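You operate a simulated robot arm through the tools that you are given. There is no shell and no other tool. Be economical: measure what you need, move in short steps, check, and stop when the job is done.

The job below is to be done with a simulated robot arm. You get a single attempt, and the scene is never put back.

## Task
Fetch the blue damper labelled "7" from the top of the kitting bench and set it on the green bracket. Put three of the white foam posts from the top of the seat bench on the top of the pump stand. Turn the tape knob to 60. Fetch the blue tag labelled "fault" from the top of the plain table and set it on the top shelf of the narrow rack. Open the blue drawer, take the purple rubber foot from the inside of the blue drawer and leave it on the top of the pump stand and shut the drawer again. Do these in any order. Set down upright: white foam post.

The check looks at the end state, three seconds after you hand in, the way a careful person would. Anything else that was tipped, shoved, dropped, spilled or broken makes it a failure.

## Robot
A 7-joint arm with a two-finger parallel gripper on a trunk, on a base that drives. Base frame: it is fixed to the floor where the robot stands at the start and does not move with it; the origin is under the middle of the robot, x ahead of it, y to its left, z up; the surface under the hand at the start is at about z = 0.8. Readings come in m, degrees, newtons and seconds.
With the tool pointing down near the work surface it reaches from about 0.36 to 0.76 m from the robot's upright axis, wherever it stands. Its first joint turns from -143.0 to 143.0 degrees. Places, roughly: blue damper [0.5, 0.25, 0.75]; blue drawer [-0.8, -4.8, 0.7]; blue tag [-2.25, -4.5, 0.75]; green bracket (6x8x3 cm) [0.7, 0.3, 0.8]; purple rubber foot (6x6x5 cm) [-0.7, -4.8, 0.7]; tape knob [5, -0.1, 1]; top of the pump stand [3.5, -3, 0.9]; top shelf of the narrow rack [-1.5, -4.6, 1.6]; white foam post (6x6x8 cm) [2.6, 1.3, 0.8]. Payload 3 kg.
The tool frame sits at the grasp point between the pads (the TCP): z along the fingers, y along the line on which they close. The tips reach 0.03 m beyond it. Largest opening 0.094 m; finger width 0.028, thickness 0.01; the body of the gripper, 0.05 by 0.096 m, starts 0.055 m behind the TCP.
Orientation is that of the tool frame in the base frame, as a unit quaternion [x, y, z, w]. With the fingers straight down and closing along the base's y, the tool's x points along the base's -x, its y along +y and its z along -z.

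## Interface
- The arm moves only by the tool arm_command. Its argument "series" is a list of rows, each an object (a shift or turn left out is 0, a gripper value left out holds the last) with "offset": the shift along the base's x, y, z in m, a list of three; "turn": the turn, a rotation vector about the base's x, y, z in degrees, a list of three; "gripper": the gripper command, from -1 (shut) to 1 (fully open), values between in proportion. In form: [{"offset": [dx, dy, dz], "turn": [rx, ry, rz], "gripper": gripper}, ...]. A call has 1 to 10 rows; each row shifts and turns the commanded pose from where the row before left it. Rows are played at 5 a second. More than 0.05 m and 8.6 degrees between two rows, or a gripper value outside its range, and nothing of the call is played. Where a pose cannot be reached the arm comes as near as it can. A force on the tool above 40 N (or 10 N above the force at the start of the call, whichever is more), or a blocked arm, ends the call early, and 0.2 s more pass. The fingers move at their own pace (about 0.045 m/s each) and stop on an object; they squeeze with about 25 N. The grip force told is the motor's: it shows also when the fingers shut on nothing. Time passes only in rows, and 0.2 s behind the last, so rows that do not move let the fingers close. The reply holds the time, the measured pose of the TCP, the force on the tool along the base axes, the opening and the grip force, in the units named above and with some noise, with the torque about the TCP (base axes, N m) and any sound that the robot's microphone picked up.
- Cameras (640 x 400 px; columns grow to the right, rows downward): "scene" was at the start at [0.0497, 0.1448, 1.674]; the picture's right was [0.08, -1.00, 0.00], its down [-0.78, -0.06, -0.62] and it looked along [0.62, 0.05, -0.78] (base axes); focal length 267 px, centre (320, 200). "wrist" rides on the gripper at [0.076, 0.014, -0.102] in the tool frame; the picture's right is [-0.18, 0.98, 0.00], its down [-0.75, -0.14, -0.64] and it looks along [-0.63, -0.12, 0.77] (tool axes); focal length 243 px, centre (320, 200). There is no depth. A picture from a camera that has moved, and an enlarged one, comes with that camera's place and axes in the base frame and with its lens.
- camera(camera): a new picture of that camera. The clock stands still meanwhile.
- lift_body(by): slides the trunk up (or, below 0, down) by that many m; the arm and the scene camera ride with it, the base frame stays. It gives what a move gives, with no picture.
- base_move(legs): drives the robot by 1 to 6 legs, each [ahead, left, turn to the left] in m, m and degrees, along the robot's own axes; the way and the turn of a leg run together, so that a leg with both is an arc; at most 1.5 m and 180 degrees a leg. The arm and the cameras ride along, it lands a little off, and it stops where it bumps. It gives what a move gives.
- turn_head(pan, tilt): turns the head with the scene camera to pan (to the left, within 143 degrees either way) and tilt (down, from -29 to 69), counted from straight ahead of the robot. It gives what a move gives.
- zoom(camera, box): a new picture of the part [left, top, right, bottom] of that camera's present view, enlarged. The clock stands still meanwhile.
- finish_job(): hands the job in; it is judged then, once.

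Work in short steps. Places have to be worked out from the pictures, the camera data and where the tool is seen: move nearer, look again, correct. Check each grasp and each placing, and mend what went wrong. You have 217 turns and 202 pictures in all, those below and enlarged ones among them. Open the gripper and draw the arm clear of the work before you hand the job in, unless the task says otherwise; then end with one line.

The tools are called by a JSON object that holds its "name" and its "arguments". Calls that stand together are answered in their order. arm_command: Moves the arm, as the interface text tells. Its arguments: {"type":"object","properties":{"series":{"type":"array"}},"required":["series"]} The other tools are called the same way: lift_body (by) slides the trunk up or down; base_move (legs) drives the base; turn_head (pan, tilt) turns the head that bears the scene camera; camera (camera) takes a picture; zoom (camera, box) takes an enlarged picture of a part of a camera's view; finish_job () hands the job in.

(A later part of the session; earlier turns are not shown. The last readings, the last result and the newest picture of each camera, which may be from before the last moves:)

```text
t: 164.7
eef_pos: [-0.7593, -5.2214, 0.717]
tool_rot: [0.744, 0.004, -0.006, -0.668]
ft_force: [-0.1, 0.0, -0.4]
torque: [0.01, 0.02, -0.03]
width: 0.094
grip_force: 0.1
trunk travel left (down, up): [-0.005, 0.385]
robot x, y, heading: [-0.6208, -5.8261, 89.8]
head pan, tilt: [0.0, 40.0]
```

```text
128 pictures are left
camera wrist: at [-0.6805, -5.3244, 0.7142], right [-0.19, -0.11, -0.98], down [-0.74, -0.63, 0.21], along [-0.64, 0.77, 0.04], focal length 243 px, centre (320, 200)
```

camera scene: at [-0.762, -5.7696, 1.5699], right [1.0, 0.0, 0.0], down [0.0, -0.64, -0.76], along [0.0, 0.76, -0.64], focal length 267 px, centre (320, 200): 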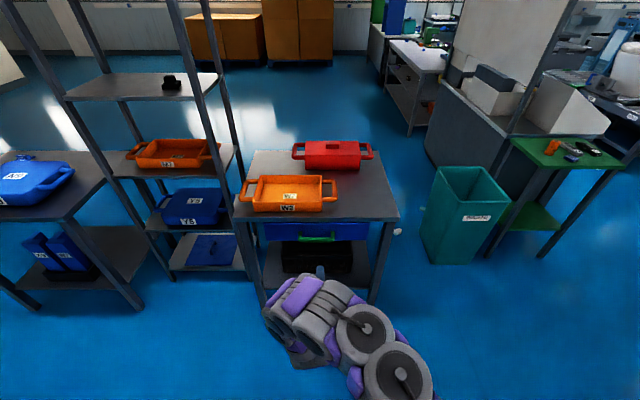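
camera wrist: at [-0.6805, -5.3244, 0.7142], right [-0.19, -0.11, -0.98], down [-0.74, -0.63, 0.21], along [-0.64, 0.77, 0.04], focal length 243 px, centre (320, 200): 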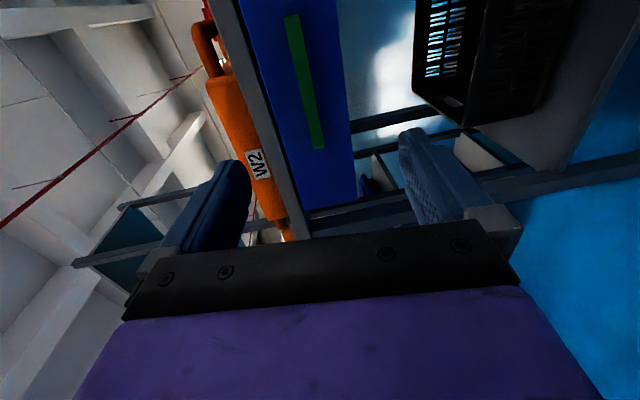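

Now nearly horizontal. The wrist view gives the bar at (-0.772, -5.006, 0.713). I narrow the opening to 6 cm and advance, stopping short to check.

{"name": "arm_command", "arguments": {"series": [{"offset": [-0.005, 0.03, -0.002], "turn": [5, 0, 0], "gripper": 0.28}, {"offset": [-0.004, 0.03, -0.001]}, {"offset": [-0.004, 0.04, 0]}, {"offset": [0, 0.04, 0]}, {"offset": [0, 0.015, 0]}, {}, {}, {}]}}

{"name": "camera", "arguments": {"camera": "wrist"}}

{"name": "zoom", "arguments": {"camera": "scene", "box": [230, 200, 390, 300]}}

```text
t: 166.4
eef_pos: [-0.7719, -5.0659, 0.7156]
tool_rot: [0.714, 0.005, -0.006, -0.7]
ft_force: [0.3, -0.1, -0.1]
torque: [0.01, 0.01, 0.01]
width: 0.0605
grip_force: 0.1
trunk travel left (down, up): [-0.005, 0.385]
robot x, y, heading: [-0.6156, -5.8251, 90.0]
head pan, tilt: [0.0, 40.0]
```

```text
127 pictures are left
camera wrist: at [-0.6938, -5.168, 0.7032], right [-0.19, -0.02, -0.98], down [-0.74, -0.65, 0.16], along [-0.64, 0.76, 0.1], focal length 243 px, centre (320, 200)
```

wrist: 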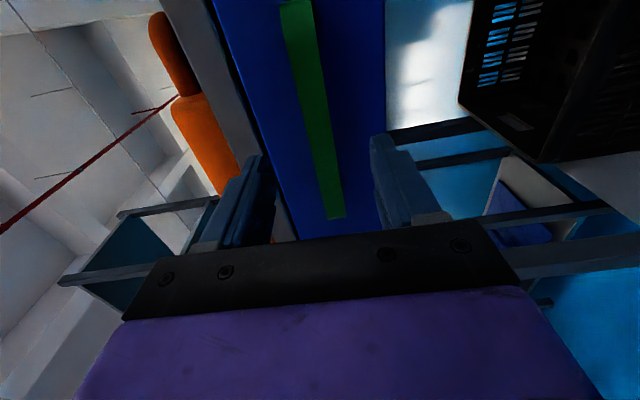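

```text
4.00 times, centred on (310, 250) of scene
camera zoom: at [-0.7614, -5.7686, 1.57], right [1.0, 0.0, 0.0], down [0.0, -0.65, -0.76], along [0.0, 0.76, -0.65], focal length 1070 px, centre (360, 0)
```

zoom: 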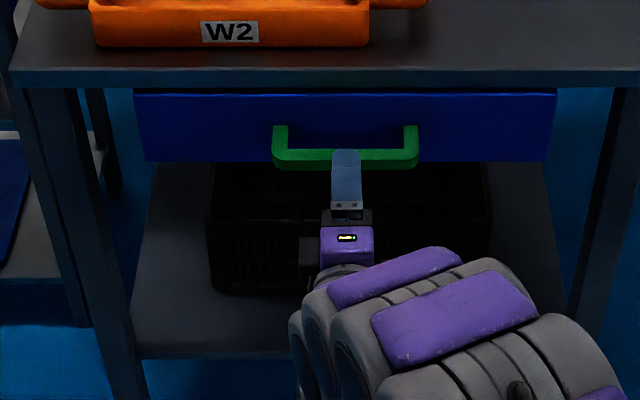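

The bar lies between the fingers. I advance 4.8 cm and close.

{"name": "arm_command", "arguments": {"series": [{"offset": [0, 0.025, -0.001]}, {"offset": [0, 0.02, -0.001]}, {}, {}, {"gripper": -1}, {"gripper": -1}, {"gripper": -1}, {"gripper": -1}]}}

{"name": "camera", "arguments": {"camera": "wrist"}}

```text
t: 168.2
eef_pos: [-0.7727, -5.0229, 0.712]
tool_rot: [0.714, 0.005, -0.006, -0.7]
ft_force: [1.2, -11.4, -1.0]
torque: [-0.14, -0.23, -0.15]
width: 0.018
grip_force: 41.0
trunk travel left (down, up): [-0.005, 0.385]
robot x, y, heading: [-0.62, -5.8253, 89.9]
head pan, tilt: [0.0, 40.0]
```

```text
125 pictures are left
camera wrist: at [-0.6936, -5.1235, 0.7009], right [-0.19, -0.02, -0.98], down [-0.74, -0.65, 0.16], along [-0.64, 0.76, 0.1], focal length 243 px, centre (320, 200)
```

wrist: 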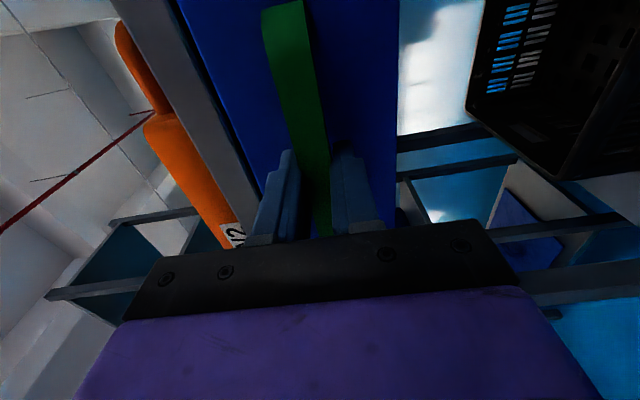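

Gripped the bar (1.8 cm). I pull the drawer out 12 cm and check.

{"name": "arm_command", "arguments": {"series": [{"offset": [0, -0.01, 0]}, {"offset": [0, -0.02, 0]}, {"offset": [0, -0.03, 0]}, {"offset": [0, -0.03, 0]}, {"offset": [0, -0.03, 0]}, {}]}}

{"name": "camera", "arguments": {"camera": "scene"}}

```text
t: 169.7
eef_pos: [-0.7721, -5.1424, 0.7122]
tool_rot: [0.714, 0.004, -0.006, -0.7]
ft_force: [0.5, -0.3, -0.8]
torque: [-0.06, -0.32, -0.18]
width: 0.0176
grip_force: 45.4
trunk travel left (down, up): [-0.005, 0.385]
robot x, y, heading: [-0.6201, -5.8287, 89.8]
head pan, tilt: [0.0, 40.0]
```

```text
124 pictures are left
camera scene: at [-0.7615, -5.7692, 1.5699], right [1.0, 0.0, 0.0], down [0.0, -0.64, -0.76], along [0.0, 0.76, -0.64], focal length 267 px, centre (320, 200)
```

scene: 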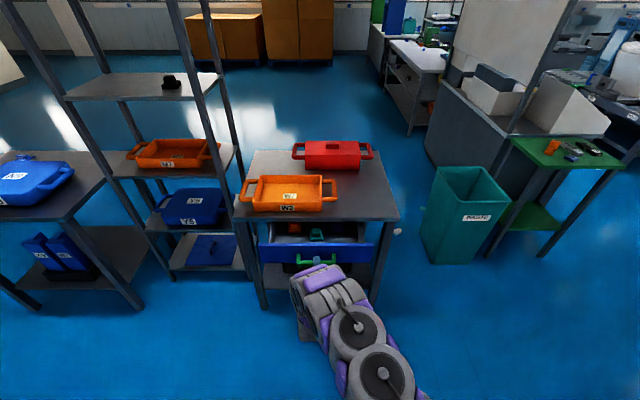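

The drawer slides well. I pull another 13 cm.

{"name": "arm_command", "arguments": {"series": [{"offset": [0, -0.03, 0]}, {"offset": [0, -0.03, 0]}, {"offset": [0, -0.03, 0]}, {"offset": [0, -0.03, 0]}, {"offset": [0, -0.01, 0]}, {}]}}

{"name": "zoom", "arguments": {"camera": "scene", "box": [230, 190, 390, 290]}}

```text
t: 171.1
eef_pos: [-0.7712, -5.2739, 0.7121]
tool_rot: [0.713, 0.004, -0.006, -0.701]
ft_force: [-3.8, -0.1, 25.2]
torque: [0.25, -0.45, -0.96]
width: 0.0175
grip_force: 45.3
trunk travel left (down, up): [-0.005, 0.385]
robot x, y, heading: [-0.6177, -5.8294, 89.9]
head pan, tilt: [0.0, 40.0]
```

```text
4.00 times, centred on (310, 240) of scene
camera zoom: at [-0.7623, -5.7737, 1.5703], right [1.0, 0.0, 0.0], down [0.0, -0.64, -0.77], along [0.0, 0.77, -0.64], focal length 1070 px, centre (360, 40)
```

zoom: 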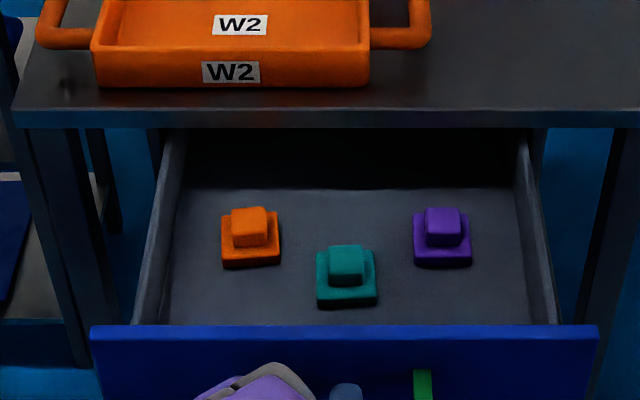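

Purple foot at about (-0.675, -5.045) is in view. I pull another 5 cm for hand clearance from the table edge.

{"name": "arm_command", "arguments": {"series": [{"offset": [0, -0.02, 0]}, {"offset": [0, -0.02, 0]}, {"offset": [0, -0.01, 0]}, {}]}}

{"name": "zoom", "arguments": {"camera": "scene", "box": [230, 190, 390, 290]}}

```text
t: 172.1
eef_pos: [-0.7705, -5.3227, 0.7136]
tool_rot: [0.714, 0.004, -0.005, -0.7]
ft_force: [-5.0, 21.7, 20.3]
torque: [0.22, -0.27, -0.12]
width: 0.0177
grip_force: 45.2
trunk travel left (down, up): [-0.005, 0.385]
robot x, y, heading: [-0.6198, -5.8294, 90.0]
head pan, tilt: [0.0, 40.0]
```

```text
4.00 times, centred on (310, 240) of scene
camera zoom: at [-0.7635, -5.7701, 1.5699], right [1.0, 0.0, 0.0], down [0.0, -0.64, -0.76], along [0.0, 0.76, -0.64], focal length 1070 px, centre (360, 40)
```

zoom: 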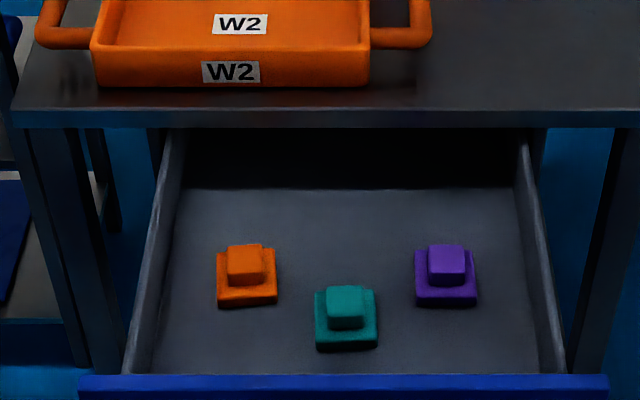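

Drawer is fully open. I release the handle and back the base away 0.2 m so the arm can come off freely.

{"name": "arm_command", "arguments": {"series": [{"offset": [0, 0.002, 0], "gripper": 0.4}, {"gripper": 0.4}, {"gripper": 0.4}, {"gripper": 0.4}]}}

{"name": "base_move", "arguments": {"legs": [[-0.2, 0, 0]]}}

{"name": "arm_command", "arguments": {"series": [{"offset": [0, 0, 0.05]}, {"offset": [0, 0, 0.05]}, {"offset": [0, 0, 0.05]}, {"offset": [0, 0, 0.05], "turn": [-8, 0, 0]}, {"offset": [0, 0, 0.05], "turn": [-8, 0, 0]}, {"offset": [0, 0, 0.05], "turn": [-8, 0, 0]}, {"turn": [-8, 0, 0]}, {"turn": [-8, 0, 0]}, {"turn": [-8, 0, 0]}, {"turn": [-8, 0, 0]}]}}

{"name": "camera", "arguments": {"camera": "scene"}}

```text
t: 173.1
eef_pos: [-0.7707, -5.321, 0.7121]
tool_rot: [0.714, 0.005, -0.006, -0.7]
ft_force: [-0.5, 0.4, 0.0]
torque: [0.01, 0.01, 0.02]
width: 0.0656
grip_force: 0.0
trunk travel left (down, up): [-0.005, 0.385]
robot x, y, heading: [-0.6204, -5.8208, 90.0]
head pan, tilt: [0.0, 40.0]
```

```text
t: 174.7
eef_pos: [-0.7729, -5.5223, 0.7127]
tool_rot: [0.714, 0.005, -0.006, -0.7]
ft_force: [-0.4, -0.4, 0.0]
torque: [0.02, 0.0, -0.01]
width: 0.066
grip_force: 0.1
trunk travel left (down, up): [-0.005, 0.385]
robot x, y, heading: [-0.6174, -6.0271, 90.0]
head pan, tilt: [0.0, 40.0]
```

```text
t: 176.8
eef_pos: [-0.8107, -5.4885, 0.8898]
tool_rot: [0.891, 0.001, -0.007, -0.455]
ft_force: [-0.3, 0.6, -0.2]
torque: [0.03, -0.01, 0.0]
width: 0.0658
grip_force: 0.0
out of reach, approached as far as the arm can: row 3, 4, 5, 6, 7
trunk travel left (down, up): [-0.005, 0.385]
robot x, y, heading: [-0.6182, -6.028, 89.8]
head pan, tilt: [0.0, 40.0]
```

```text
121 pictures are left
camera scene: at [-0.7619, -5.9718, 1.57], right [1.0, 0.0, 0.0], down [0.0, -0.64, -0.77], along [0.0, 0.77, -0.64], focal length 267 px, centre (320, 200)
```

scene: 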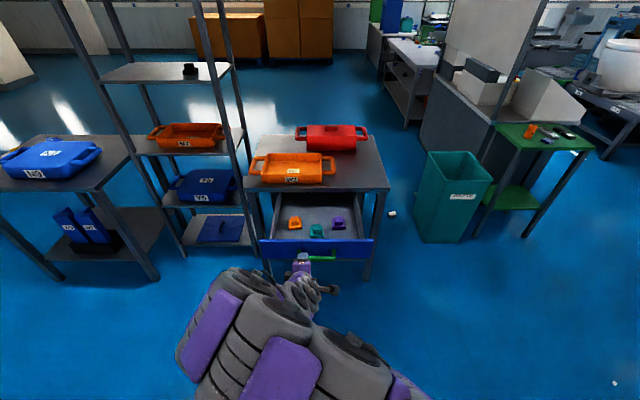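

The arm is coming up. I continue raising and tilting back to vertical.

{"name": "arm_command", "arguments": {"series": [{"offset": [0, 0, 0.04], "turn": [-8, 0, 0]}, {"offset": [0, 0, 0.04], "turn": [-8, 0, 0]}, {"offset": [0, 0, 0.04], "turn": [-8, 0, 0]}, {"offset": [0, 0, 0.04], "turn": [-8, 0, 0]}, {"offset": [0, 0, 0.04], "turn": [-8, 0, 0]}, {"turn": [-8, 0, 0]}, {"turn": [-6, 0, 0]}, {}, {}]}}

```text
t: 178.8
eef_pos: [-0.8126, -5.4892, 1.0888]
tool_rot: [1.0, -0.003, -0.008, -0.001]
ft_force: [-0.9, -0.4, 0.5]
torque: [0.0, 0.02, 0.01]
width: 0.066
grip_force: 0.0
trunk travel left (down, up): [-0.005, 0.385]
robot x, y, heading: [-0.621, -6.0284, 89.6]
head pan, tilt: [0.0, 40.0]
```

Vertical now. I drive forward 0.25 m and move the hand above the purple foot.

{"name": "base_move", "arguments": {"legs": [[0.25, 0, 0.3]]}}

{"name": "arm_command", "arguments": {"series": [{"offset": [0.03, 0.025, -0.02], "gripper": 1}, {"offset": [0.03, 0.025, -0.03]}, {"offset": [0.03, 0.025, -0.03]}, {"offset": [0.03, 0.025, -0.03]}, {"offset": [0.015, 0.03, -0.03]}, {"offset": [0, 0.01, -0.03]}, {}, {}, {}]}}

{"name": "camera", "arguments": {"camera": "wrist"}}

{"name": "camera", "arguments": {"camera": "scene"}}

```text
t: 180.7
eef_pos: [-0.8152, -5.2408, 1.0898]
tool_rot: [1.0, 0.0, -0.007, -0.001]
ft_force: [0.2, 1.4, -1.3]
torque: [0.0, 0.04, 0.0]
width: 0.0657
grip_force: 0.0
trunk travel left (down, up): [-0.005, 0.385]
robot x, y, heading: [-0.6229, -5.7791, 90.1]
head pan, tilt: [0.0, 40.0]
```

```text
t: 182.7
eef_pos: [-0.6787, -5.1039, 0.9205]
tool_rot: [1.0, -0.001, -0.008, -0.003]
ft_force: [0.4, 0.4, -0.2]
torque: [0.0, 0.01, 0.0]
width: 0.0936
grip_force: 0.1
trunk travel left (down, up): [-0.005, 0.385]
robot x, y, heading: [-0.6168, -5.7834, 90.3]
head pan, tilt: [0.0, 40.0]
```

```text
120 pictures are left
camera wrist: at [-0.6002, -5.1176, 1.0219], right [-0.18, -0.98, 0.0], down [-0.74, 0.14, 0.65], along [-0.64, 0.12, -0.76], focal length 243 px, centre (320, 200)
```

wrist: 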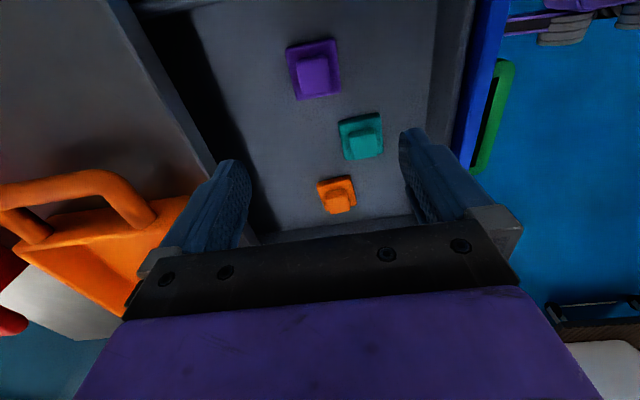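

```text
119 pictures are left
camera scene: at [-0.7614, -5.7215, 1.57], right [1.0, 0.0, 0.0], down [0.0, -0.65, -0.76], along [0.0, 0.76, -0.65], focal length 267 px, centre (320, 200)
```

scene: 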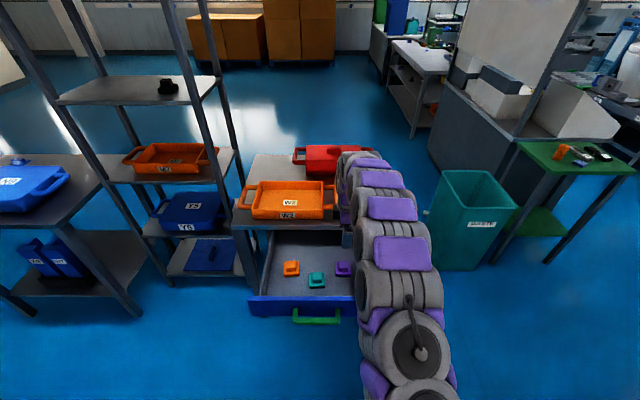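

Foot is near (-0.67, -5.097). I lower another 10 cm with small corrections and re-look.

{"name": "arm_command", "arguments": {"series": [{"offset": [0.003, 0.003, -0.03]}, {"offset": [0.003, 0.002, -0.03]}, {"offset": [0, 0, -0.03]}, {"offset": [0, 0, -0.015]}, {}, {}]}}

{"name": "camera", "arguments": {"camera": "wrist"}}

```text
t: 184.1
eef_pos: [-0.6731, -5.0968, 0.815]
tool_rot: [1.0, -0.001, -0.008, -0.002]
ft_force: [0.5, -0.6, -0.3]
torque: [-0.03, 0.0, 0.01]
width: 0.0945
grip_force: 0.0
trunk travel left (down, up): [-0.005, 0.385]
robot x, y, heading: [-0.6211, -5.7791, 90.3]
head pan, tilt: [0.0, 40.0]
```

```text
118 pictures are left
camera wrist: at [-0.5944, -5.1113, 0.9169], right [-0.18, -0.98, 0.0], down [-0.74, 0.14, 0.65], along [-0.64, 0.12, -0.76], focal length 243 px, centre (320, 200)
```

wrist: 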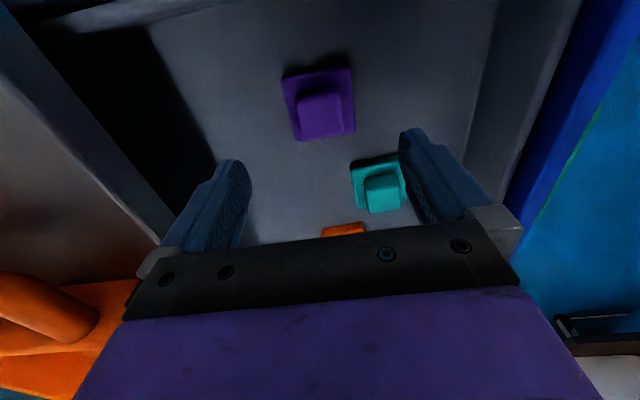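

Foot is centred and the teal neighbour is 5 cm clear. I descend another 7.5 cm.

{"name": "arm_command", "arguments": {"series": [{"offset": [-0.002, -0.001, -0.03]}, {"offset": [0, 0, -0.03]}, {"offset": [0, 0, -0.015]}, {}, {}]}}

{"name": "camera", "arguments": {"camera": "wrist"}}

{"name": "zoom", "arguments": {"camera": "scene", "box": [240, 210, 400, 310]}}

```text
t: 185.3
eef_pos: [-0.676, -5.1008, 0.7379]
tool_rot: [1.0, 0.001, -0.008, -0.001]
ft_force: [-0.4, -0.8, 0.6]
torque: [-0.04, -0.01, 0.02]
width: 0.0938
grip_force: 0.1
trunk travel left (down, up): [-0.005, 0.385]
robot x, y, heading: [-0.6234, -5.7783, 90.1]
head pan, tilt: [0.0, 40.0]
```

```text
117 pictures are left
camera wrist: at [-0.5971, -5.114, 0.8413], right [-0.18, -0.98, 0.0], down [-0.74, 0.14, 0.65], along [-0.64, 0.12, -0.76], focal length 243 px, centre (320, 200)
```

wrist: 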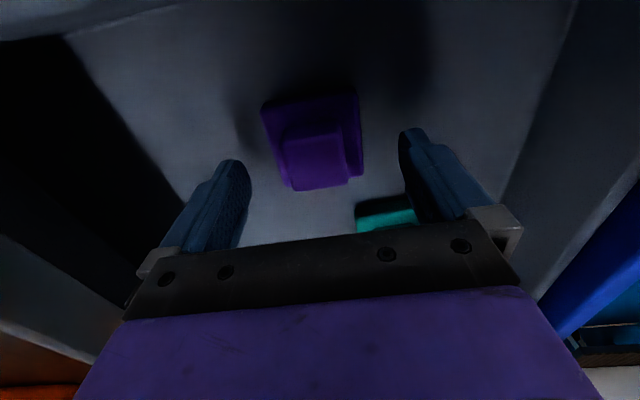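

```text
4.00 times, centred on (320, 260) of scene
camera zoom: at [-0.7611, -5.7213, 1.5701], right [1.0, 0.0, 0.0], down [0.0, -0.65, -0.76], along [0.0, 0.76, -0.65], focal length 1070 px, centre (320, -40)
```

zoom: 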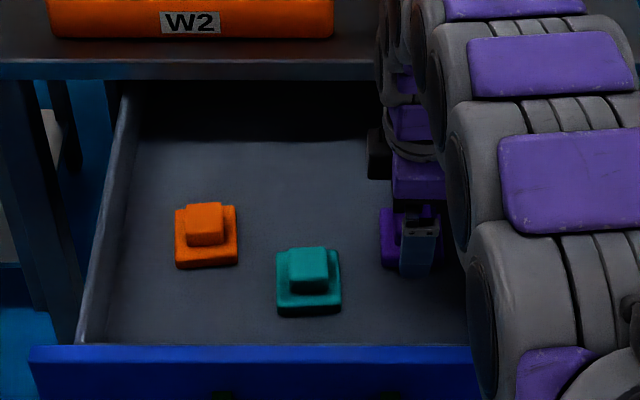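

Aligned. I lower 2 cm and close on the foot's upper block.

{"name": "arm_command", "arguments": {"series": [{"offset": [0, 0.001, -0.012]}, {"offset": [0, 0, -0.008]}, {}, {"gripper": -1}, {"gripper": -1}, {"gripper": -1}, {"gripper": -1}, {"gripper": -1}]}}

{"name": "camera", "arguments": {"camera": "wrist"}}

```text
t: 187.1
eef_pos: [-0.6748, -5.0996, 0.7195]
tool_rot: [1.0, -0.001, -0.007, -0.001]
ft_force: [-0.6, 1.8, 1.0]
torque: [-0.04, 0.03, -0.02]
width: 0.0591
grip_force: 25.4
trunk travel left (down, up): [-0.005, 0.385]
robot x, y, heading: [-0.6186, -5.7814, 90.4]
head pan, tilt: [0.0, 40.0]
```

```text
115 pictures are left
camera wrist: at [-0.5967, -5.1131, 0.8214], right [-0.18, -0.98, 0.0], down [-0.74, 0.14, 0.65], along [-0.64, 0.12, -0.76], focal length 243 px, centre (320, 200)
```

wrist: 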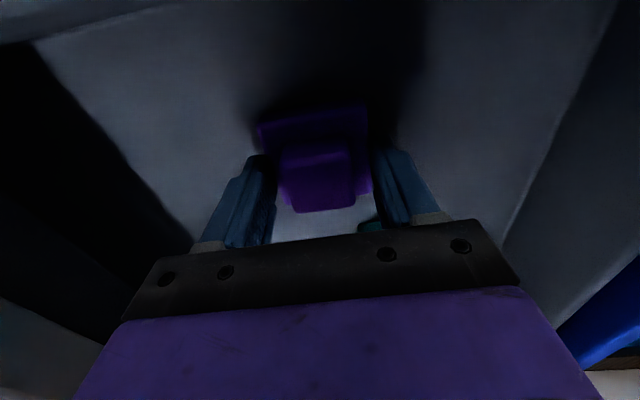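

Closed at 5.9 cm, so the tips hold the base plate, perhaps only at its top. I open, lower 1 cm and re-grip.

{"name": "arm_command", "arguments": {"series": [{"gripper": 0.6}, {"gripper": 0.6}, {"offset": [0, 0, -0.006]}, {"offset": [0, 0, -0.004]}, {}, {"gripper": -1}, {"gripper": -1}, {"gripper": -1}, {"gripper": -1}]}}

{"name": "camera", "arguments": {"camera": "wrist"}}

```text
t: 189.1
eef_pos: [-0.6749, -5.099, 0.7109]
tool_rot: [1.0, 0.0, -0.007, -0.004]
ft_force: [1.4, 2.0, 37.6]
torque: [-1.09, -0.47, -0.17]
width: 0.0592
grip_force: 24.8
trunk travel left (down, up): [-0.005, 0.385]
robot x, y, heading: [-0.6232, -5.7799, 90.0]
head pan, tilt: [0.0, 40.0]
```

```text
114 pictures are left
camera wrist: at [-0.596, -5.1134, 0.8134], right [-0.18, -0.98, 0.0], down [-0.74, 0.14, 0.65], along [-0.64, 0.12, -0.76], focal length 243 px, centre (320, 200)
```

wrist: 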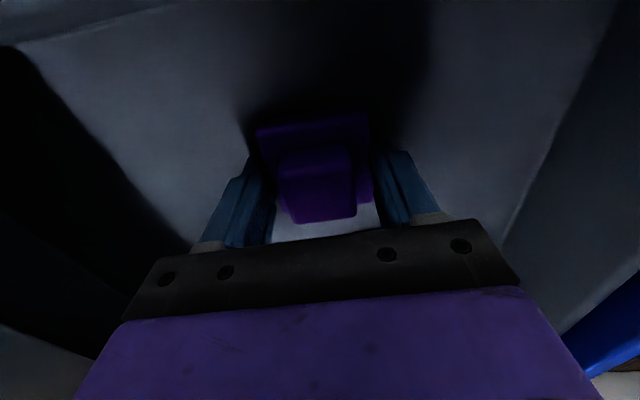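

The tips touched the drawer floor (≈0.68) and the grip is solid. I lift the foot out high.

{"name": "arm_command", "arguments": {"series": [{"offset": [0, 0, 0.02]}, {"offset": [0, 0, 0.04]}, {"offset": [0, -0.005, 0.04]}, {"offset": [0, -0.01, 0.04]}, {"offset": [-0.02, -0.02, 0.04]}, {"offset": [-0.03, -0.02, 0.02]}, {"offset": [-0.03, -0.02, 0]}, {"offset": [-0.02, -0.02, 0]}, {}, {}]}}

{"name": "camera", "arguments": {"camera": "wrist"}}

{"name": "camera", "arguments": {"camera": "scene"}}

```text
t: 191.3
eef_pos: [-0.7759, -5.193, 0.9093]
tool_rot: [1.0, 0.0, -0.008, -0.002]
ft_force: [0.2, 0.1, -1.2]
torque: [-0.02, 0.01, -0.02]
width: 0.0591
grip_force: 25.3
trunk travel left (down, up): [-0.005, 0.385]
robot x, y, heading: [-0.6217, -5.7776, 90.2]
head pan, tilt: [0.0, 40.0]
```

```text
113 pictures are left
camera wrist: at [-0.697, -5.2072, 1.011], right [-0.18, -0.98, 0.0], down [-0.74, 0.14, 0.65], along [-0.64, 0.12, -0.76], focal length 243 px, centre (320, 200)
```

wrist: 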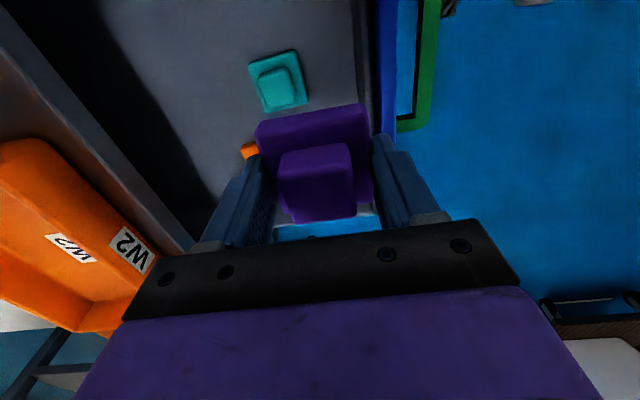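

```text
112 pictures are left
camera scene: at [-0.7622, -5.722, 1.57], right [1.0, 0.0, 0.0], down [0.0, -0.64, -0.76], along [0.0, 0.76, -0.64], focal length 267 px, centre (320, 200)
```

scene: 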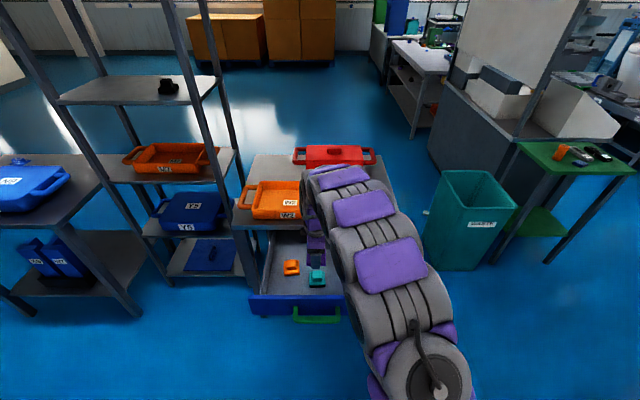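

Foot held securely. I back the base 0.28 m, then lower the hand in front of the drawer so the gripper body can push the handle bar shut.

{"name": "base_move", "arguments": {"legs": [[-0.28, 0, 0]]}}

{"name": "arm_command", "arguments": {"series": [{"offset": [0, 0, -0.04]}, {"offset": [0, 0, -0.04]}, {"offset": [0, 0, -0.04]}, {"offset": [0, 0, -0.04]}, {"offset": [0, 0, -0.04]}, {"offset": [0, 0, -0.04]}, {"offset": [0, 0, -0.025]}, {}, {}]}}

{"name": "camera", "arguments": {"camera": "wrist"}}

{"name": "camera", "arguments": {"camera": "scene"}}

```text
t: 193.2
eef_pos: [-0.7759, -5.471, 0.908]
tool_rot: [1.0, 0.001, -0.008, -0.002]
ft_force: [-0.4, -0.3, -1.0]
torque: [0.0, -0.01, -0.03]
width: 0.0594
grip_force: 24.8
trunk travel left (down, up): [-0.005, 0.385]
robot x, y, heading: [-0.6196, -6.0577, 90.4]
head pan, tilt: [0.0, 40.0]
```

```text
t: 195.2
eef_pos: [-0.7741, -5.4716, 0.645]
tool_rot: [1.0, 0.0, -0.007, -0.003]
ft_force: [-0.4, 0.3, -0.6]
torque: [-0.01, -0.01, 0.0]
width: 0.0592
grip_force: 25.3
trunk travel left (down, up): [-0.005, 0.385]
robot x, y, heading: [-0.6189, -6.0572, 90.3]
head pan, tilt: [0.0, 40.0]
```

```text
111 pictures are left
camera wrist: at [-0.6959, -5.4862, 0.7469], right [-0.18, -0.98, 0.0], down [-0.74, 0.14, 0.65], along [-0.64, 0.12, -0.76], focal length 243 px, centre (320, 200)
```

wrist: 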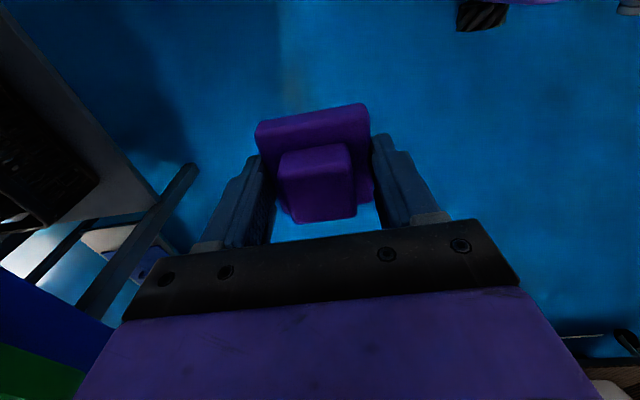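

```text
110 pictures are left
camera scene: at [-0.7613, -5.9993, 1.5699], right [1.0, 0.01, 0.0], down [0.0, -0.65, -0.76], along [0.0, 0.76, -0.65], focal length 267 px, centre (320, 200)
```

scene: 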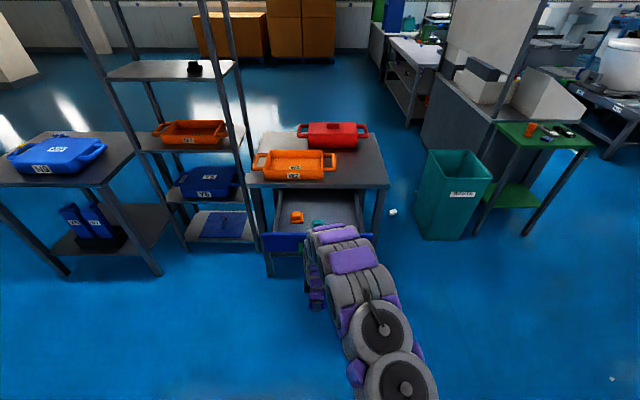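

Positioned. I drive forward 0.2 m so that the gripper body pushes the handle.

{"name": "base_move", "arguments": {"legs": [[0.2, 0, -0.2]]}}

{"name": "camera", "arguments": {"camera": "scene"}}

{"name": "camera", "arguments": {"camera": "wrist"}}

```text
t: 196.8
eef_pos: [-0.7745, -5.2712, 0.6438]
tool_rot: [1.0, 0.002, -0.008, -0.001]
ft_force: [-0.6, -0.5, -1.8]
torque: [0.04, 0.0, 0.02]
width: 0.0595
grip_force: 25.1
trunk travel left (down, up): [-0.005, 0.385]
robot x, y, heading: [-0.619, -5.8574, 90.4]
head pan, tilt: [0.0, 40.0]
```

```text
109 pictures are left
camera scene: at [-0.7621, -5.7976, 1.5699], right [1.0, 0.0, 0.0], down [0.0, -0.65, -0.76], along [0.0, 0.76, -0.65], focal length 267 px, centre (320, 200)
```

scene: 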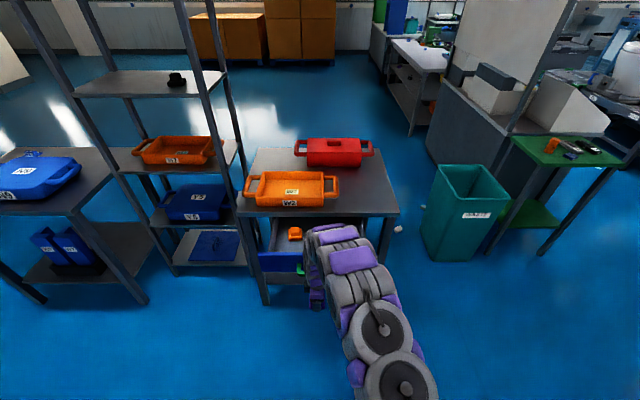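

```text
108 pictures are left
camera wrist: at [-0.6965, -5.2848, 0.7468], right [-0.18, -0.98, 0.0], down [-0.74, 0.14, 0.65], along [-0.64, 0.12, -0.76], focal length 243 px, centre (320, 200)
```

wrist: 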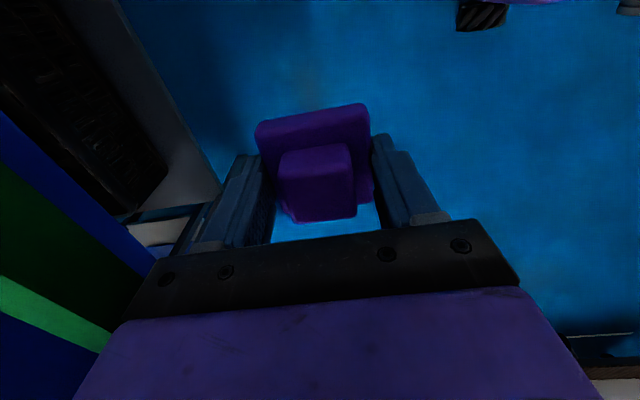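

It works. I drive 0.1 m more, then finish with the arm.

{"name": "base_move", "arguments": {"legs": [[0.1, 0, -0.2]]}}

{"name": "arm_command", "arguments": {"series": [{"offset": [0, 0.02, 0]}, {"offset": [0, 0.02, 0]}, {"offset": [0, 0.02, 0]}, {"offset": [0, 0.01, 0]}, {"offset": [0, 0.01, 0]}, {}]}}

{"name": "zoom", "arguments": {"camera": "scene", "box": [230, 170, 430, 295]}}

{"name": "camera", "arguments": {"camera": "wrist"}}

```text
t: 197.9
eef_pos: [-0.7746, -5.1701, 0.6459]
tool_rot: [1.0, -0.001, -0.008, -0.003]
ft_force: [0.7, 0.1, -1.1]
torque: [-0.02, 0.02, -0.03]
width: 0.0593
grip_force: 25.2
trunk travel left (down, up): [-0.005, 0.385]
robot x, y, heading: [-0.6221, -5.755, 90.2]
head pan, tilt: [0.0, 40.0]
```

```text
t: 199.3
eef_pos: [-0.7742, -5.0914, 0.6468]
tool_rot: [1.0, -0.001, -0.008, -0.004]
ft_force: [0.7, 0.4, -0.3]
torque: [-0.02, 0.01, 0.02]
width: 0.0595
grip_force: 25.0
trunk travel left (down, up): [-0.005, 0.385]
robot x, y, heading: [-0.6157, -5.7574, 90.1]
head pan, tilt: [0.0, 40.0]
```

```text
3.20 times, centred on (330, 232) of scene
camera zoom: at [-0.762, -5.6965, 1.5699], right [1.0, 0.0, 0.0], down [0.0, -0.65, -0.76], along [0.0, 0.76, -0.65], focal length 856 px, centre (288, 96)
```

zoom: 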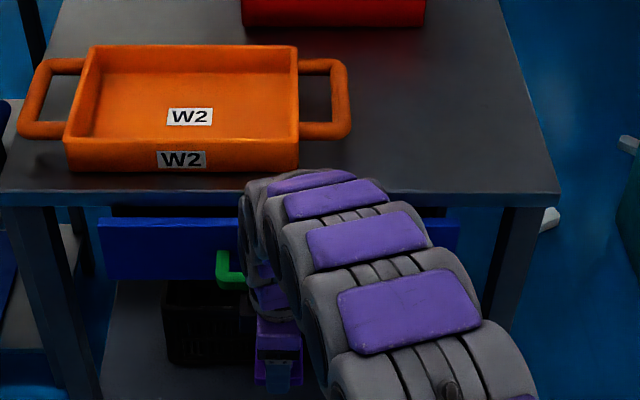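

```text
106 pictures are left
camera wrist: at [-0.6953, -5.1074, 0.7491], right [-0.19, -0.98, 0.0], down [-0.74, 0.14, 0.66], along [-0.64, 0.12, -0.76], focal length 243 px, centre (320, 200)
```

wrist: 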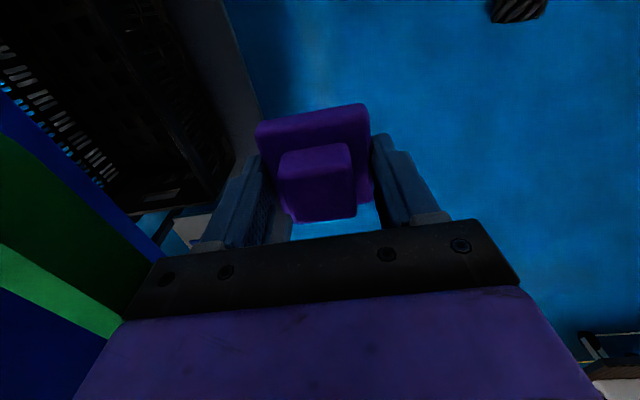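

Continue pushing gently in 8 mm steps until it resists.

{"name": "arm_command", "arguments": {"series": [{"offset": [0, 0.008, 0]}, {"offset": [0, 0.008, 0]}, {"offset": [0, 0.008, 0]}, {}]}}

{"name": "arm_command", "arguments": {"series": [{"offset": [0, 0.006, 0]}, {"offset": [0, 0.005, 0]}, {}]}}

{"name": "zoom", "arguments": {"camera": "scene", "box": [230, 170, 430, 295]}}

```text
t: 200.3
eef_pos: [-0.7734, -5.0682, 0.6475]
tool_rot: [1.0, -0.001, -0.008, -0.003]
ft_force: [2.4, -19.5, -0.3]
torque: [1.29, 0.12, -0.61]
width: 0.0593
grip_force: 25.3
trunk travel left (down, up): [-0.005, 0.385]
robot x, y, heading: [-0.6199, -5.7531, 90.1]
head pan, tilt: [0.0, 40.0]
```

```text
t: 200.7
eef_pos: [-0.7737, -5.0702, 0.6449]
tool_rot: [1.0, -0.001, -0.007, 0.003]
ft_force: [2.1, -10.0, -1.5]
torque: [0.63, 0.14, -0.35]
width: 0.0593
grip_force: 25.0
trunk travel left (down, up): [-0.005, 0.385]
robot x, y, heading: [-0.6217, -5.7532, 90.2]
head pan, tilt: [0.0, 40.0]
stopped in row 1: the force on the tool passed its limit at 46 N (the readings are from after the stop); the commanded pose is now the measured one
```

```text
3.20 times, centred on (330, 232) of scene
camera zoom: at [-0.7612, -5.6982, 1.5701], right [1.0, 0.0, 0.0], down [0.0, -0.64, -0.76], along [0.0, 0.76, -0.64], focal length 856 px, centre (288, 96)
```

zoom: 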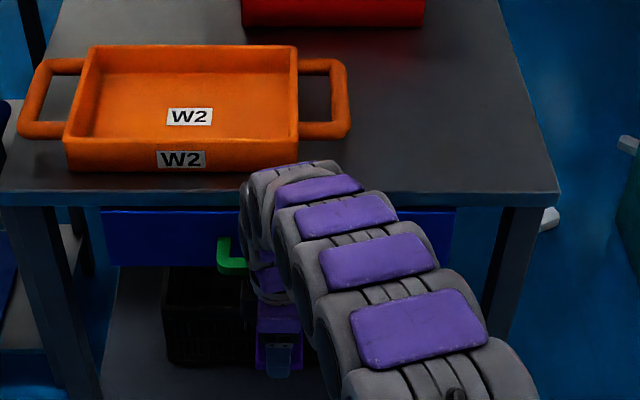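

The drawer hit its stop. I back away 0.3 m, raise the arm, and verify.

{"name": "base_move", "arguments": {"legs": [[-0.3, 0, 0]]}}

{"name": "arm_command", "arguments": {"series": [{"offset": [0, 0, 0.05]}, {"offset": [0, 0, 0.05]}, {"offset": [0, -0.01, 0.05]}, {"offset": [0, -0.01, 0.05]}, {"offset": [0.01, -0.01, 0.05]}, {"offset": [0.02, -0.01, 0.045]}, {"offset": [0.02, -0.02, 0.04]}, {"offset": [0.02, -0.02, 0.04]}, {"offset": [0.02, -0.02, 0.04]}, {"offset": [0.02, -0.02, 0.04]}]}}

{"name": "zoom", "arguments": {"camera": "scene", "box": [230, 120, 430, 245]}}

{"name": "camera", "arguments": {"camera": "wrist"}}

```text
t: 202.8
eef_pos: [-0.7706, -5.3746, 0.646]
tool_rot: [1.0, -0.002, -0.006, 0.0]
ft_force: [0.1, 0.0, -1.3]
torque: [0.0, -0.01, 0.03]
width: 0.0593
grip_force: 25.0
trunk travel left (down, up): [-0.005, 0.385]
robot x, y, heading: [-0.6183, -6.0604, 89.9]
head pan, tilt: [0.0, 40.0]
```

```text
refused: row 3 steps farther than a row can; nothing moved
```

```text
3.20 times, centred on (330, 182) of scene
camera zoom: at [-0.7618, -6.0013, 1.57], right [1.0, 0.0, 0.0], down [0.0, -0.65, -0.76], along [0.0, 0.76, -0.65], focal length 856 px, centre (288, 256)
```

zoom: 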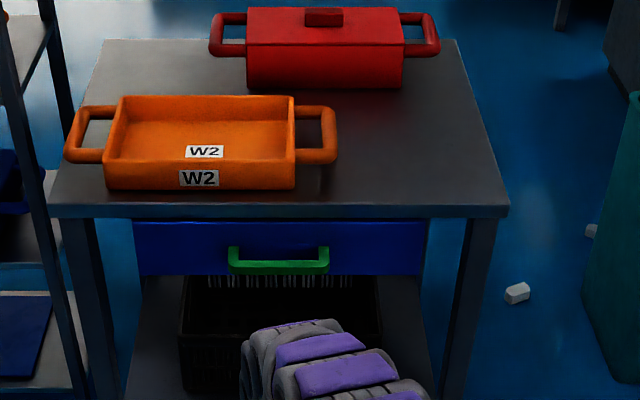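

```text
103 pictures are left
camera wrist: at [-0.6924, -5.3876, 0.7485], right [-0.19, -0.98, 0.0], down [-0.74, 0.14, 0.65], along [-0.64, 0.12, -0.76], focal length 243 px, centre (320, 200)
```

wrist: 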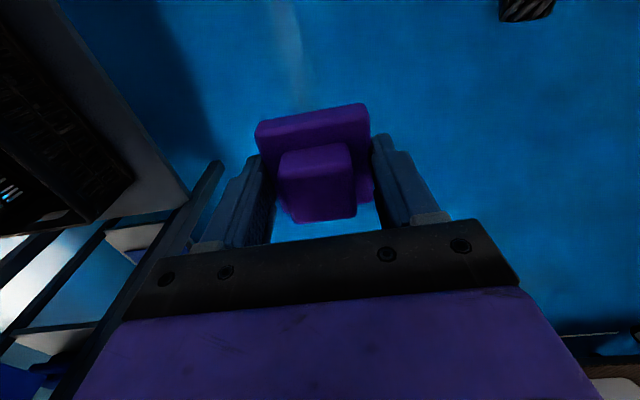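

Bar-to-table-edge distance matches the original, so the drawer is shut. I raise the arm with the foot, restore the trunk, and survey eastward.

{"name": "arm_command", "arguments": {"series": [{"offset": [0, 0, 0.045]}, {"offset": [0, 0, 0.045]}, {"offset": [0, -0.01, 0.045]}, {"offset": [0, -0.01, 0.045]}, {"offset": [0.01, -0.01, 0.045]}, {"offset": [0.02, -0.01, 0.04]}, {"offset": [0.02, -0.02, 0.04]}, {"offset": [0.02, -0.02, 0.04]}, {"offset": [0.02, -0.02, 0.04]}, {"offset": [0.02, -0.02, 0.03]}]}}

{"name": "lift_body", "arguments": {"by": 0.12}}

{"name": "turn_head", "arguments": {"pan": -60, "tilt": 18}}

{"name": "camera", "arguments": {"camera": "scene"}}

{"name": "turn_head", "arguments": {"pan": -115, "tilt": 20}}

{"name": "camera", "arguments": {"camera": "scene"}}

```text
t: 205.0
eef_pos: [-0.6629, -5.4937, 1.0627]
tool_rot: [1.0, -0.002, -0.009, -0.001]
ft_force: [-0.4, 0.4, 0.1]
torque: [-0.01, -0.04, -0.04]
width: 0.0593
grip_force: 24.8
trunk travel left (down, up): [-0.005, 0.385]
robot x, y, heading: [-0.6208, -6.0585, 89.9]
head pan, tilt: [0.0, 40.0]
```

```text
t: 206.5
eef_pos: [-0.6642, -5.4926, 1.1822]
tool_rot: [1.0, -0.002, -0.007, -0.001]
ft_force: [-0.2, -0.5, -0.9]
torque: [0.01, -0.02, 0.01]
width: 0.0595
grip_force: 24.8
trunk travel left (down, up): [-0.125, 0.265]
robot x, y, heading: [-0.6224, -6.061, 89.9]
head pan, tilt: [0.0, 40.0]
```

```text
t: 207.8
eef_pos: [-0.6633, -5.4922, 1.1814]
tool_rot: [1.0, -0.002, -0.008, -0.001]
ft_force: [0.9, 0.1, -1.8]
torque: [0.05, 0.03, 0.0]
width: 0.0593
grip_force: 24.9
trunk travel left (down, up): [-0.125, 0.265]
robot x, y, heading: [-0.6158, -6.0601, 90.0]
head pan, tilt: [-60.0, 18.0]
```

```text
102 pictures are left
camera scene: at [-0.6799, -6.0405, 1.7249], right [0.5, -0.87, 0.0], down [-0.27, -0.16, -0.95], along [0.82, 0.47, -0.31], focal length 267 px, centre (320, 200)
```

scene: 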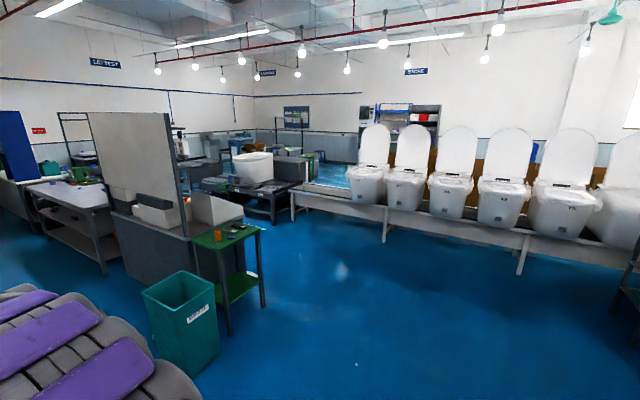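

```text
t: 209.0
eef_pos: [-0.6636, -5.4915, 1.1818]
tool_rot: [1.0, -0.002, -0.008, -0.001]
ft_force: [-0.2, 0.2, -1.5]
torque: [-0.01, -0.02, -0.02]
width: 0.0593
grip_force: 24.5
trunk travel left (down, up): [-0.125, 0.265]
robot x, y, heading: [-0.6199, -6.059, 90.0]
head pan, tilt: [-115.0, 20.0]
```

```text
101 pictures are left
camera scene: at [-0.6763, -6.1266, 1.7219], right [-0.42, -0.91, 0.0], down [-0.31, 0.14, -0.94], along [0.85, -0.4, -0.34], focal length 267 px, centre (320, 200)
```

scene: 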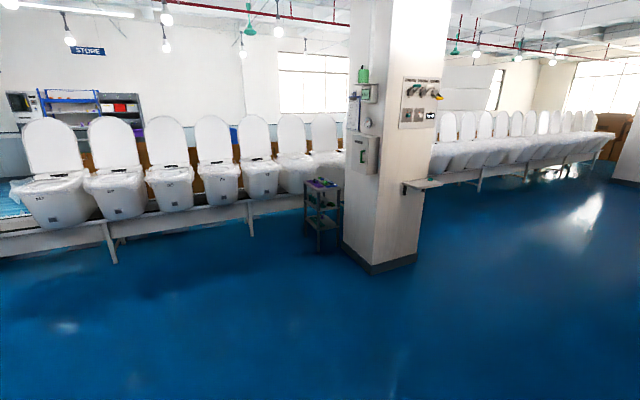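

A workshop lies to the east: toilets line the far side, and there is a table with a white bucket near (2.4, -3.2). I zoom toward the pump stand's expected direction.

{"name": "turn_head", "arguments": {"pan": -55, "tilt": 12}}

{"name": "zoom", "arguments": {"camera": "scene", "box": [160, 90, 480, 290]}}

{"name": "zoom", "arguments": {"camera": "scene", "box": [220, 120, 380, 220]}}

```text
t: 210.3
eef_pos: [-0.6636, -5.4931, 1.1819]
tool_rot: [1.0, -0.001, -0.008, 0.0]
ft_force: [-0.1, 0.1, -0.7]
torque: [0.0, 0.0, 0.0]
width: 0.0593
grip_force: 24.9
trunk travel left (down, up): [-0.125, 0.265]
robot x, y, heading: [-0.6204, -6.0603, 89.9]
head pan, tilt: [-55.0, 12.0]
```

```text
2.00 times, centred on (320, 190) of scene
camera zoom: at [-0.6843, -6.0338, 1.7347], right [0.57, -0.82, 0.0], down [-0.17, -0.12, -0.98], along [0.8, 0.56, -0.21], focal length 535 px, centre (320, 220)
```

zoom: 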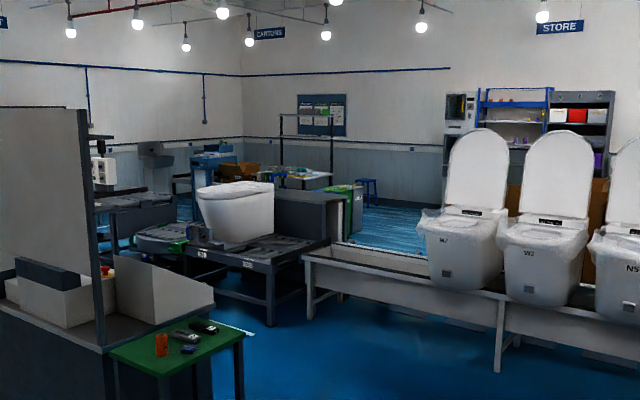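

```text
4.00 times, centred on (300, 170) of scene
camera zoom: at [-0.6843, -6.0338, 1.7347], right [0.57, -0.82, 0.0], down [-0.17, -0.12, -0.98], along [0.8, 0.56, -0.21], focal length 1070 px, centre (400, 320)
```

zoom: 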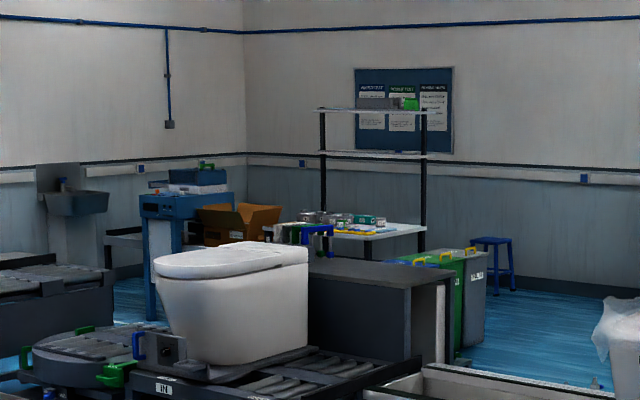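

The dark cabinet beyond the conveyor matches the pump stand at (3.5, -3), and it is reached through the interior. I retract the hand and drive east, then toward the gap between the green table and the conveyor.

{"name": "arm_command", "arguments": {"series": [{"offset": [0.01, -0.04, 0]}, {"offset": [0.01, -0.04, 0]}, {"offset": [0.01, -0.03, 0]}, {}]}}

{"name": "base_move", "arguments": {"legs": [[0, -1.3, 0], [0, -1.2, 0], [1.0, 0, 0]]}}

{"name": "turn_head", "arguments": {"pan": 0, "tilt": 30}}

{"name": "camera", "arguments": {"camera": "scene"}}

{"name": "turn_head", "arguments": {"pan": -45, "tilt": 30}}

{"name": "camera", "arguments": {"camera": "scene"}}

```text
t: 211.3
eef_pos: [-0.6317, -5.6028, 1.1833]
tool_rot: [1.0, -0.002, -0.007, -0.001]
ft_force: [-0.2, -0.8, -0.8]
torque: [0.01, 0.01, -0.02]
width: 0.0595
grip_force: 24.6
trunk travel left (down, up): [-0.125, 0.265]
robot x, y, heading: [-0.6211, -6.0604, 89.9]
head pan, tilt: [-55.0, 12.0]
```

```text
t: 228.3
eef_pos: [1.8801, -4.5988, 1.1825]
tool_rot: [1.0, -0.011, -0.008, -0.001]
ft_force: [0.7, 0.1, -0.2]
torque: [0.01, -0.02, 0.07]
width: 0.0593
grip_force: 25.3
trunk travel left (down, up): [-0.125, 0.265]
robot x, y, heading: [1.8879, -5.0544, 88.9]
head pan, tilt: [-55.0, 12.0]
```

```text
t: 229.5
eef_pos: [1.881, -4.5993, 1.1835]
tool_rot: [1.0, -0.012, -0.009, -0.002]
ft_force: [0.0, -0.2, -0.6]
torque: [0.0, 0.03, -0.02]
width: 0.0593
grip_force: 24.6
trunk travel left (down, up): [-0.125, 0.265]
robot x, y, heading: [1.8858, -5.0528, 88.9]
head pan, tilt: [0.0, 30.0]
```

```text
98 pictures are left
camera scene: at [1.747, -4.9912, 1.7055], right [1.0, -0.02, 0.0], down [-0.01, -0.5, -0.87], along [0.02, 0.86, -0.5], focal length 267 px, centre (320, 200)
```

scene: 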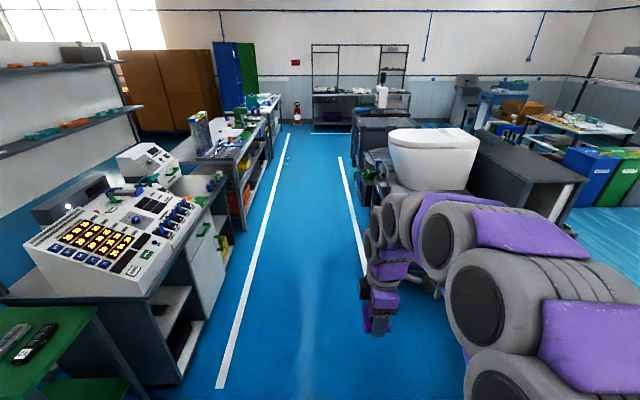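

```text
t: 230.7
eef_pos: [1.8807, -4.599, 1.1831]
tool_rot: [1.0, -0.011, -0.008, -0.002]
ft_force: [-0.4, 0.5, -1.2]
torque: [-0.02, 0.02, 0.0]
width: 0.0593
grip_force: 24.6
trunk travel left (down, up): [-0.125, 0.265]
robot x, y, heading: [1.8867, -5.0566, 89.0]
head pan, tilt: [-45.0, 30.0]
```

```text
97 pictures are left
camera scene: at [1.8104, -5.0189, 1.7056], right [0.69, -0.72, 0.0], down [-0.36, -0.35, -0.87], along [0.62, 0.6, -0.5], focal length 267 px, centre (320, 200)
```

scene: 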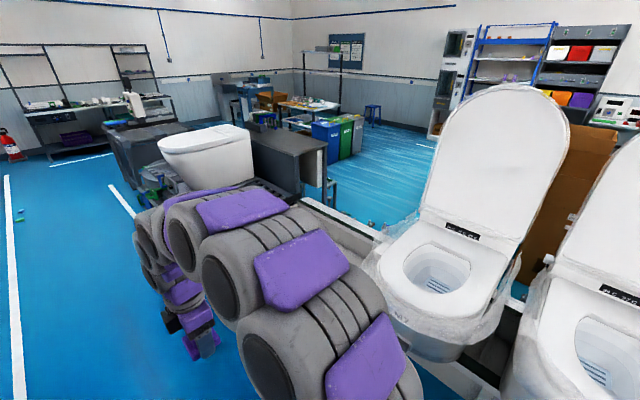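

There is a marked aisle from x ≈ 1.2 to 2.17. I centre on it and drive north to about y -0.9.

{"name": "base_move", "arguments": {"legs": [[0, 0.21, 1.0], [1.4, 0, 0], [1.4, 0, 0], [1.4, 0, 0]]}}

{"name": "turn_head", "arguments": {"pan": -30, "tilt": 25}}

{"name": "camera", "arguments": {"camera": "scene"}}

{"name": "turn_head", "arguments": {"pan": -100, "tilt": 25}}

{"name": "camera", "arguments": {"camera": "scene"}}

```text
t: 251.8
eef_pos: [1.6022, -0.4503, 1.1832]
tool_rot: [1.0, 0.011, -0.008, -0.002]
ft_force: [0.6, 0.5, -1.4]
torque: [0.01, 0.0, -0.01]
width: 0.0591
grip_force: 25.0
trunk travel left (down, up): [-0.125, 0.265]
robot x, y, heading: [1.6262, -0.9049, 91.6]
head pan, tilt: [-45.0, 30.0]
```

```text
t: 252.6
eef_pos: [1.6007, -0.4531, 1.1835]
tool_rot: [1.0, 0.011, -0.008, -0.002]
ft_force: [0.0, -0.6, -1.3]
torque: [0.03, 0.0, -0.06]
width: 0.0595
grip_force: 24.9
trunk travel left (down, up): [-0.125, 0.265]
robot x, y, heading: [1.6277, -0.9084, 91.5]
head pan, tilt: [-30.0, 25.0]
```

```text
96 pictures are left
camera scene: at [1.5313, -0.8579, 1.7135], right [0.88, -0.48, 0.0], down [-0.2, -0.37, -0.91], along [0.43, 0.8, -0.42], focal length 267 px, centre (320, 200)
```

scene: 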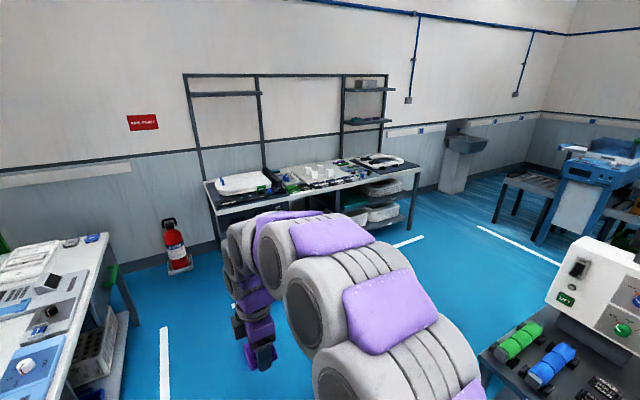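

```text
t: 254.0
eef_pos: [1.6014, -0.4522, 1.1825]
tool_rot: [1.0, 0.012, -0.008, -0.001]
ft_force: [0.0, -0.4, -0.5]
torque: [0.0, 0.01, 0.01]
width: 0.0592
grip_force: 25.1
trunk travel left (down, up): [-0.125, 0.265]
robot x, y, heading: [1.6283, -0.9023, 91.7]
head pan, tilt: [-100.0, 25.0]
```

```text
95 pictures are left
camera scene: at [1.5785, -0.9525, 1.7137], right [-0.15, -0.99, 0.0], down [-0.42, 0.06, -0.91], along [0.9, -0.13, -0.42], focal length 267 px, centre (320, 200)
```

scene: 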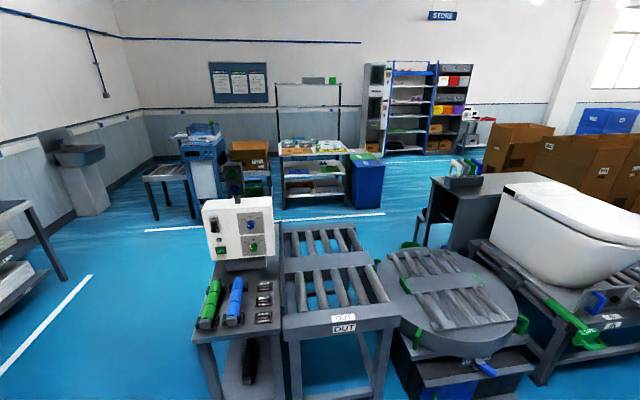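

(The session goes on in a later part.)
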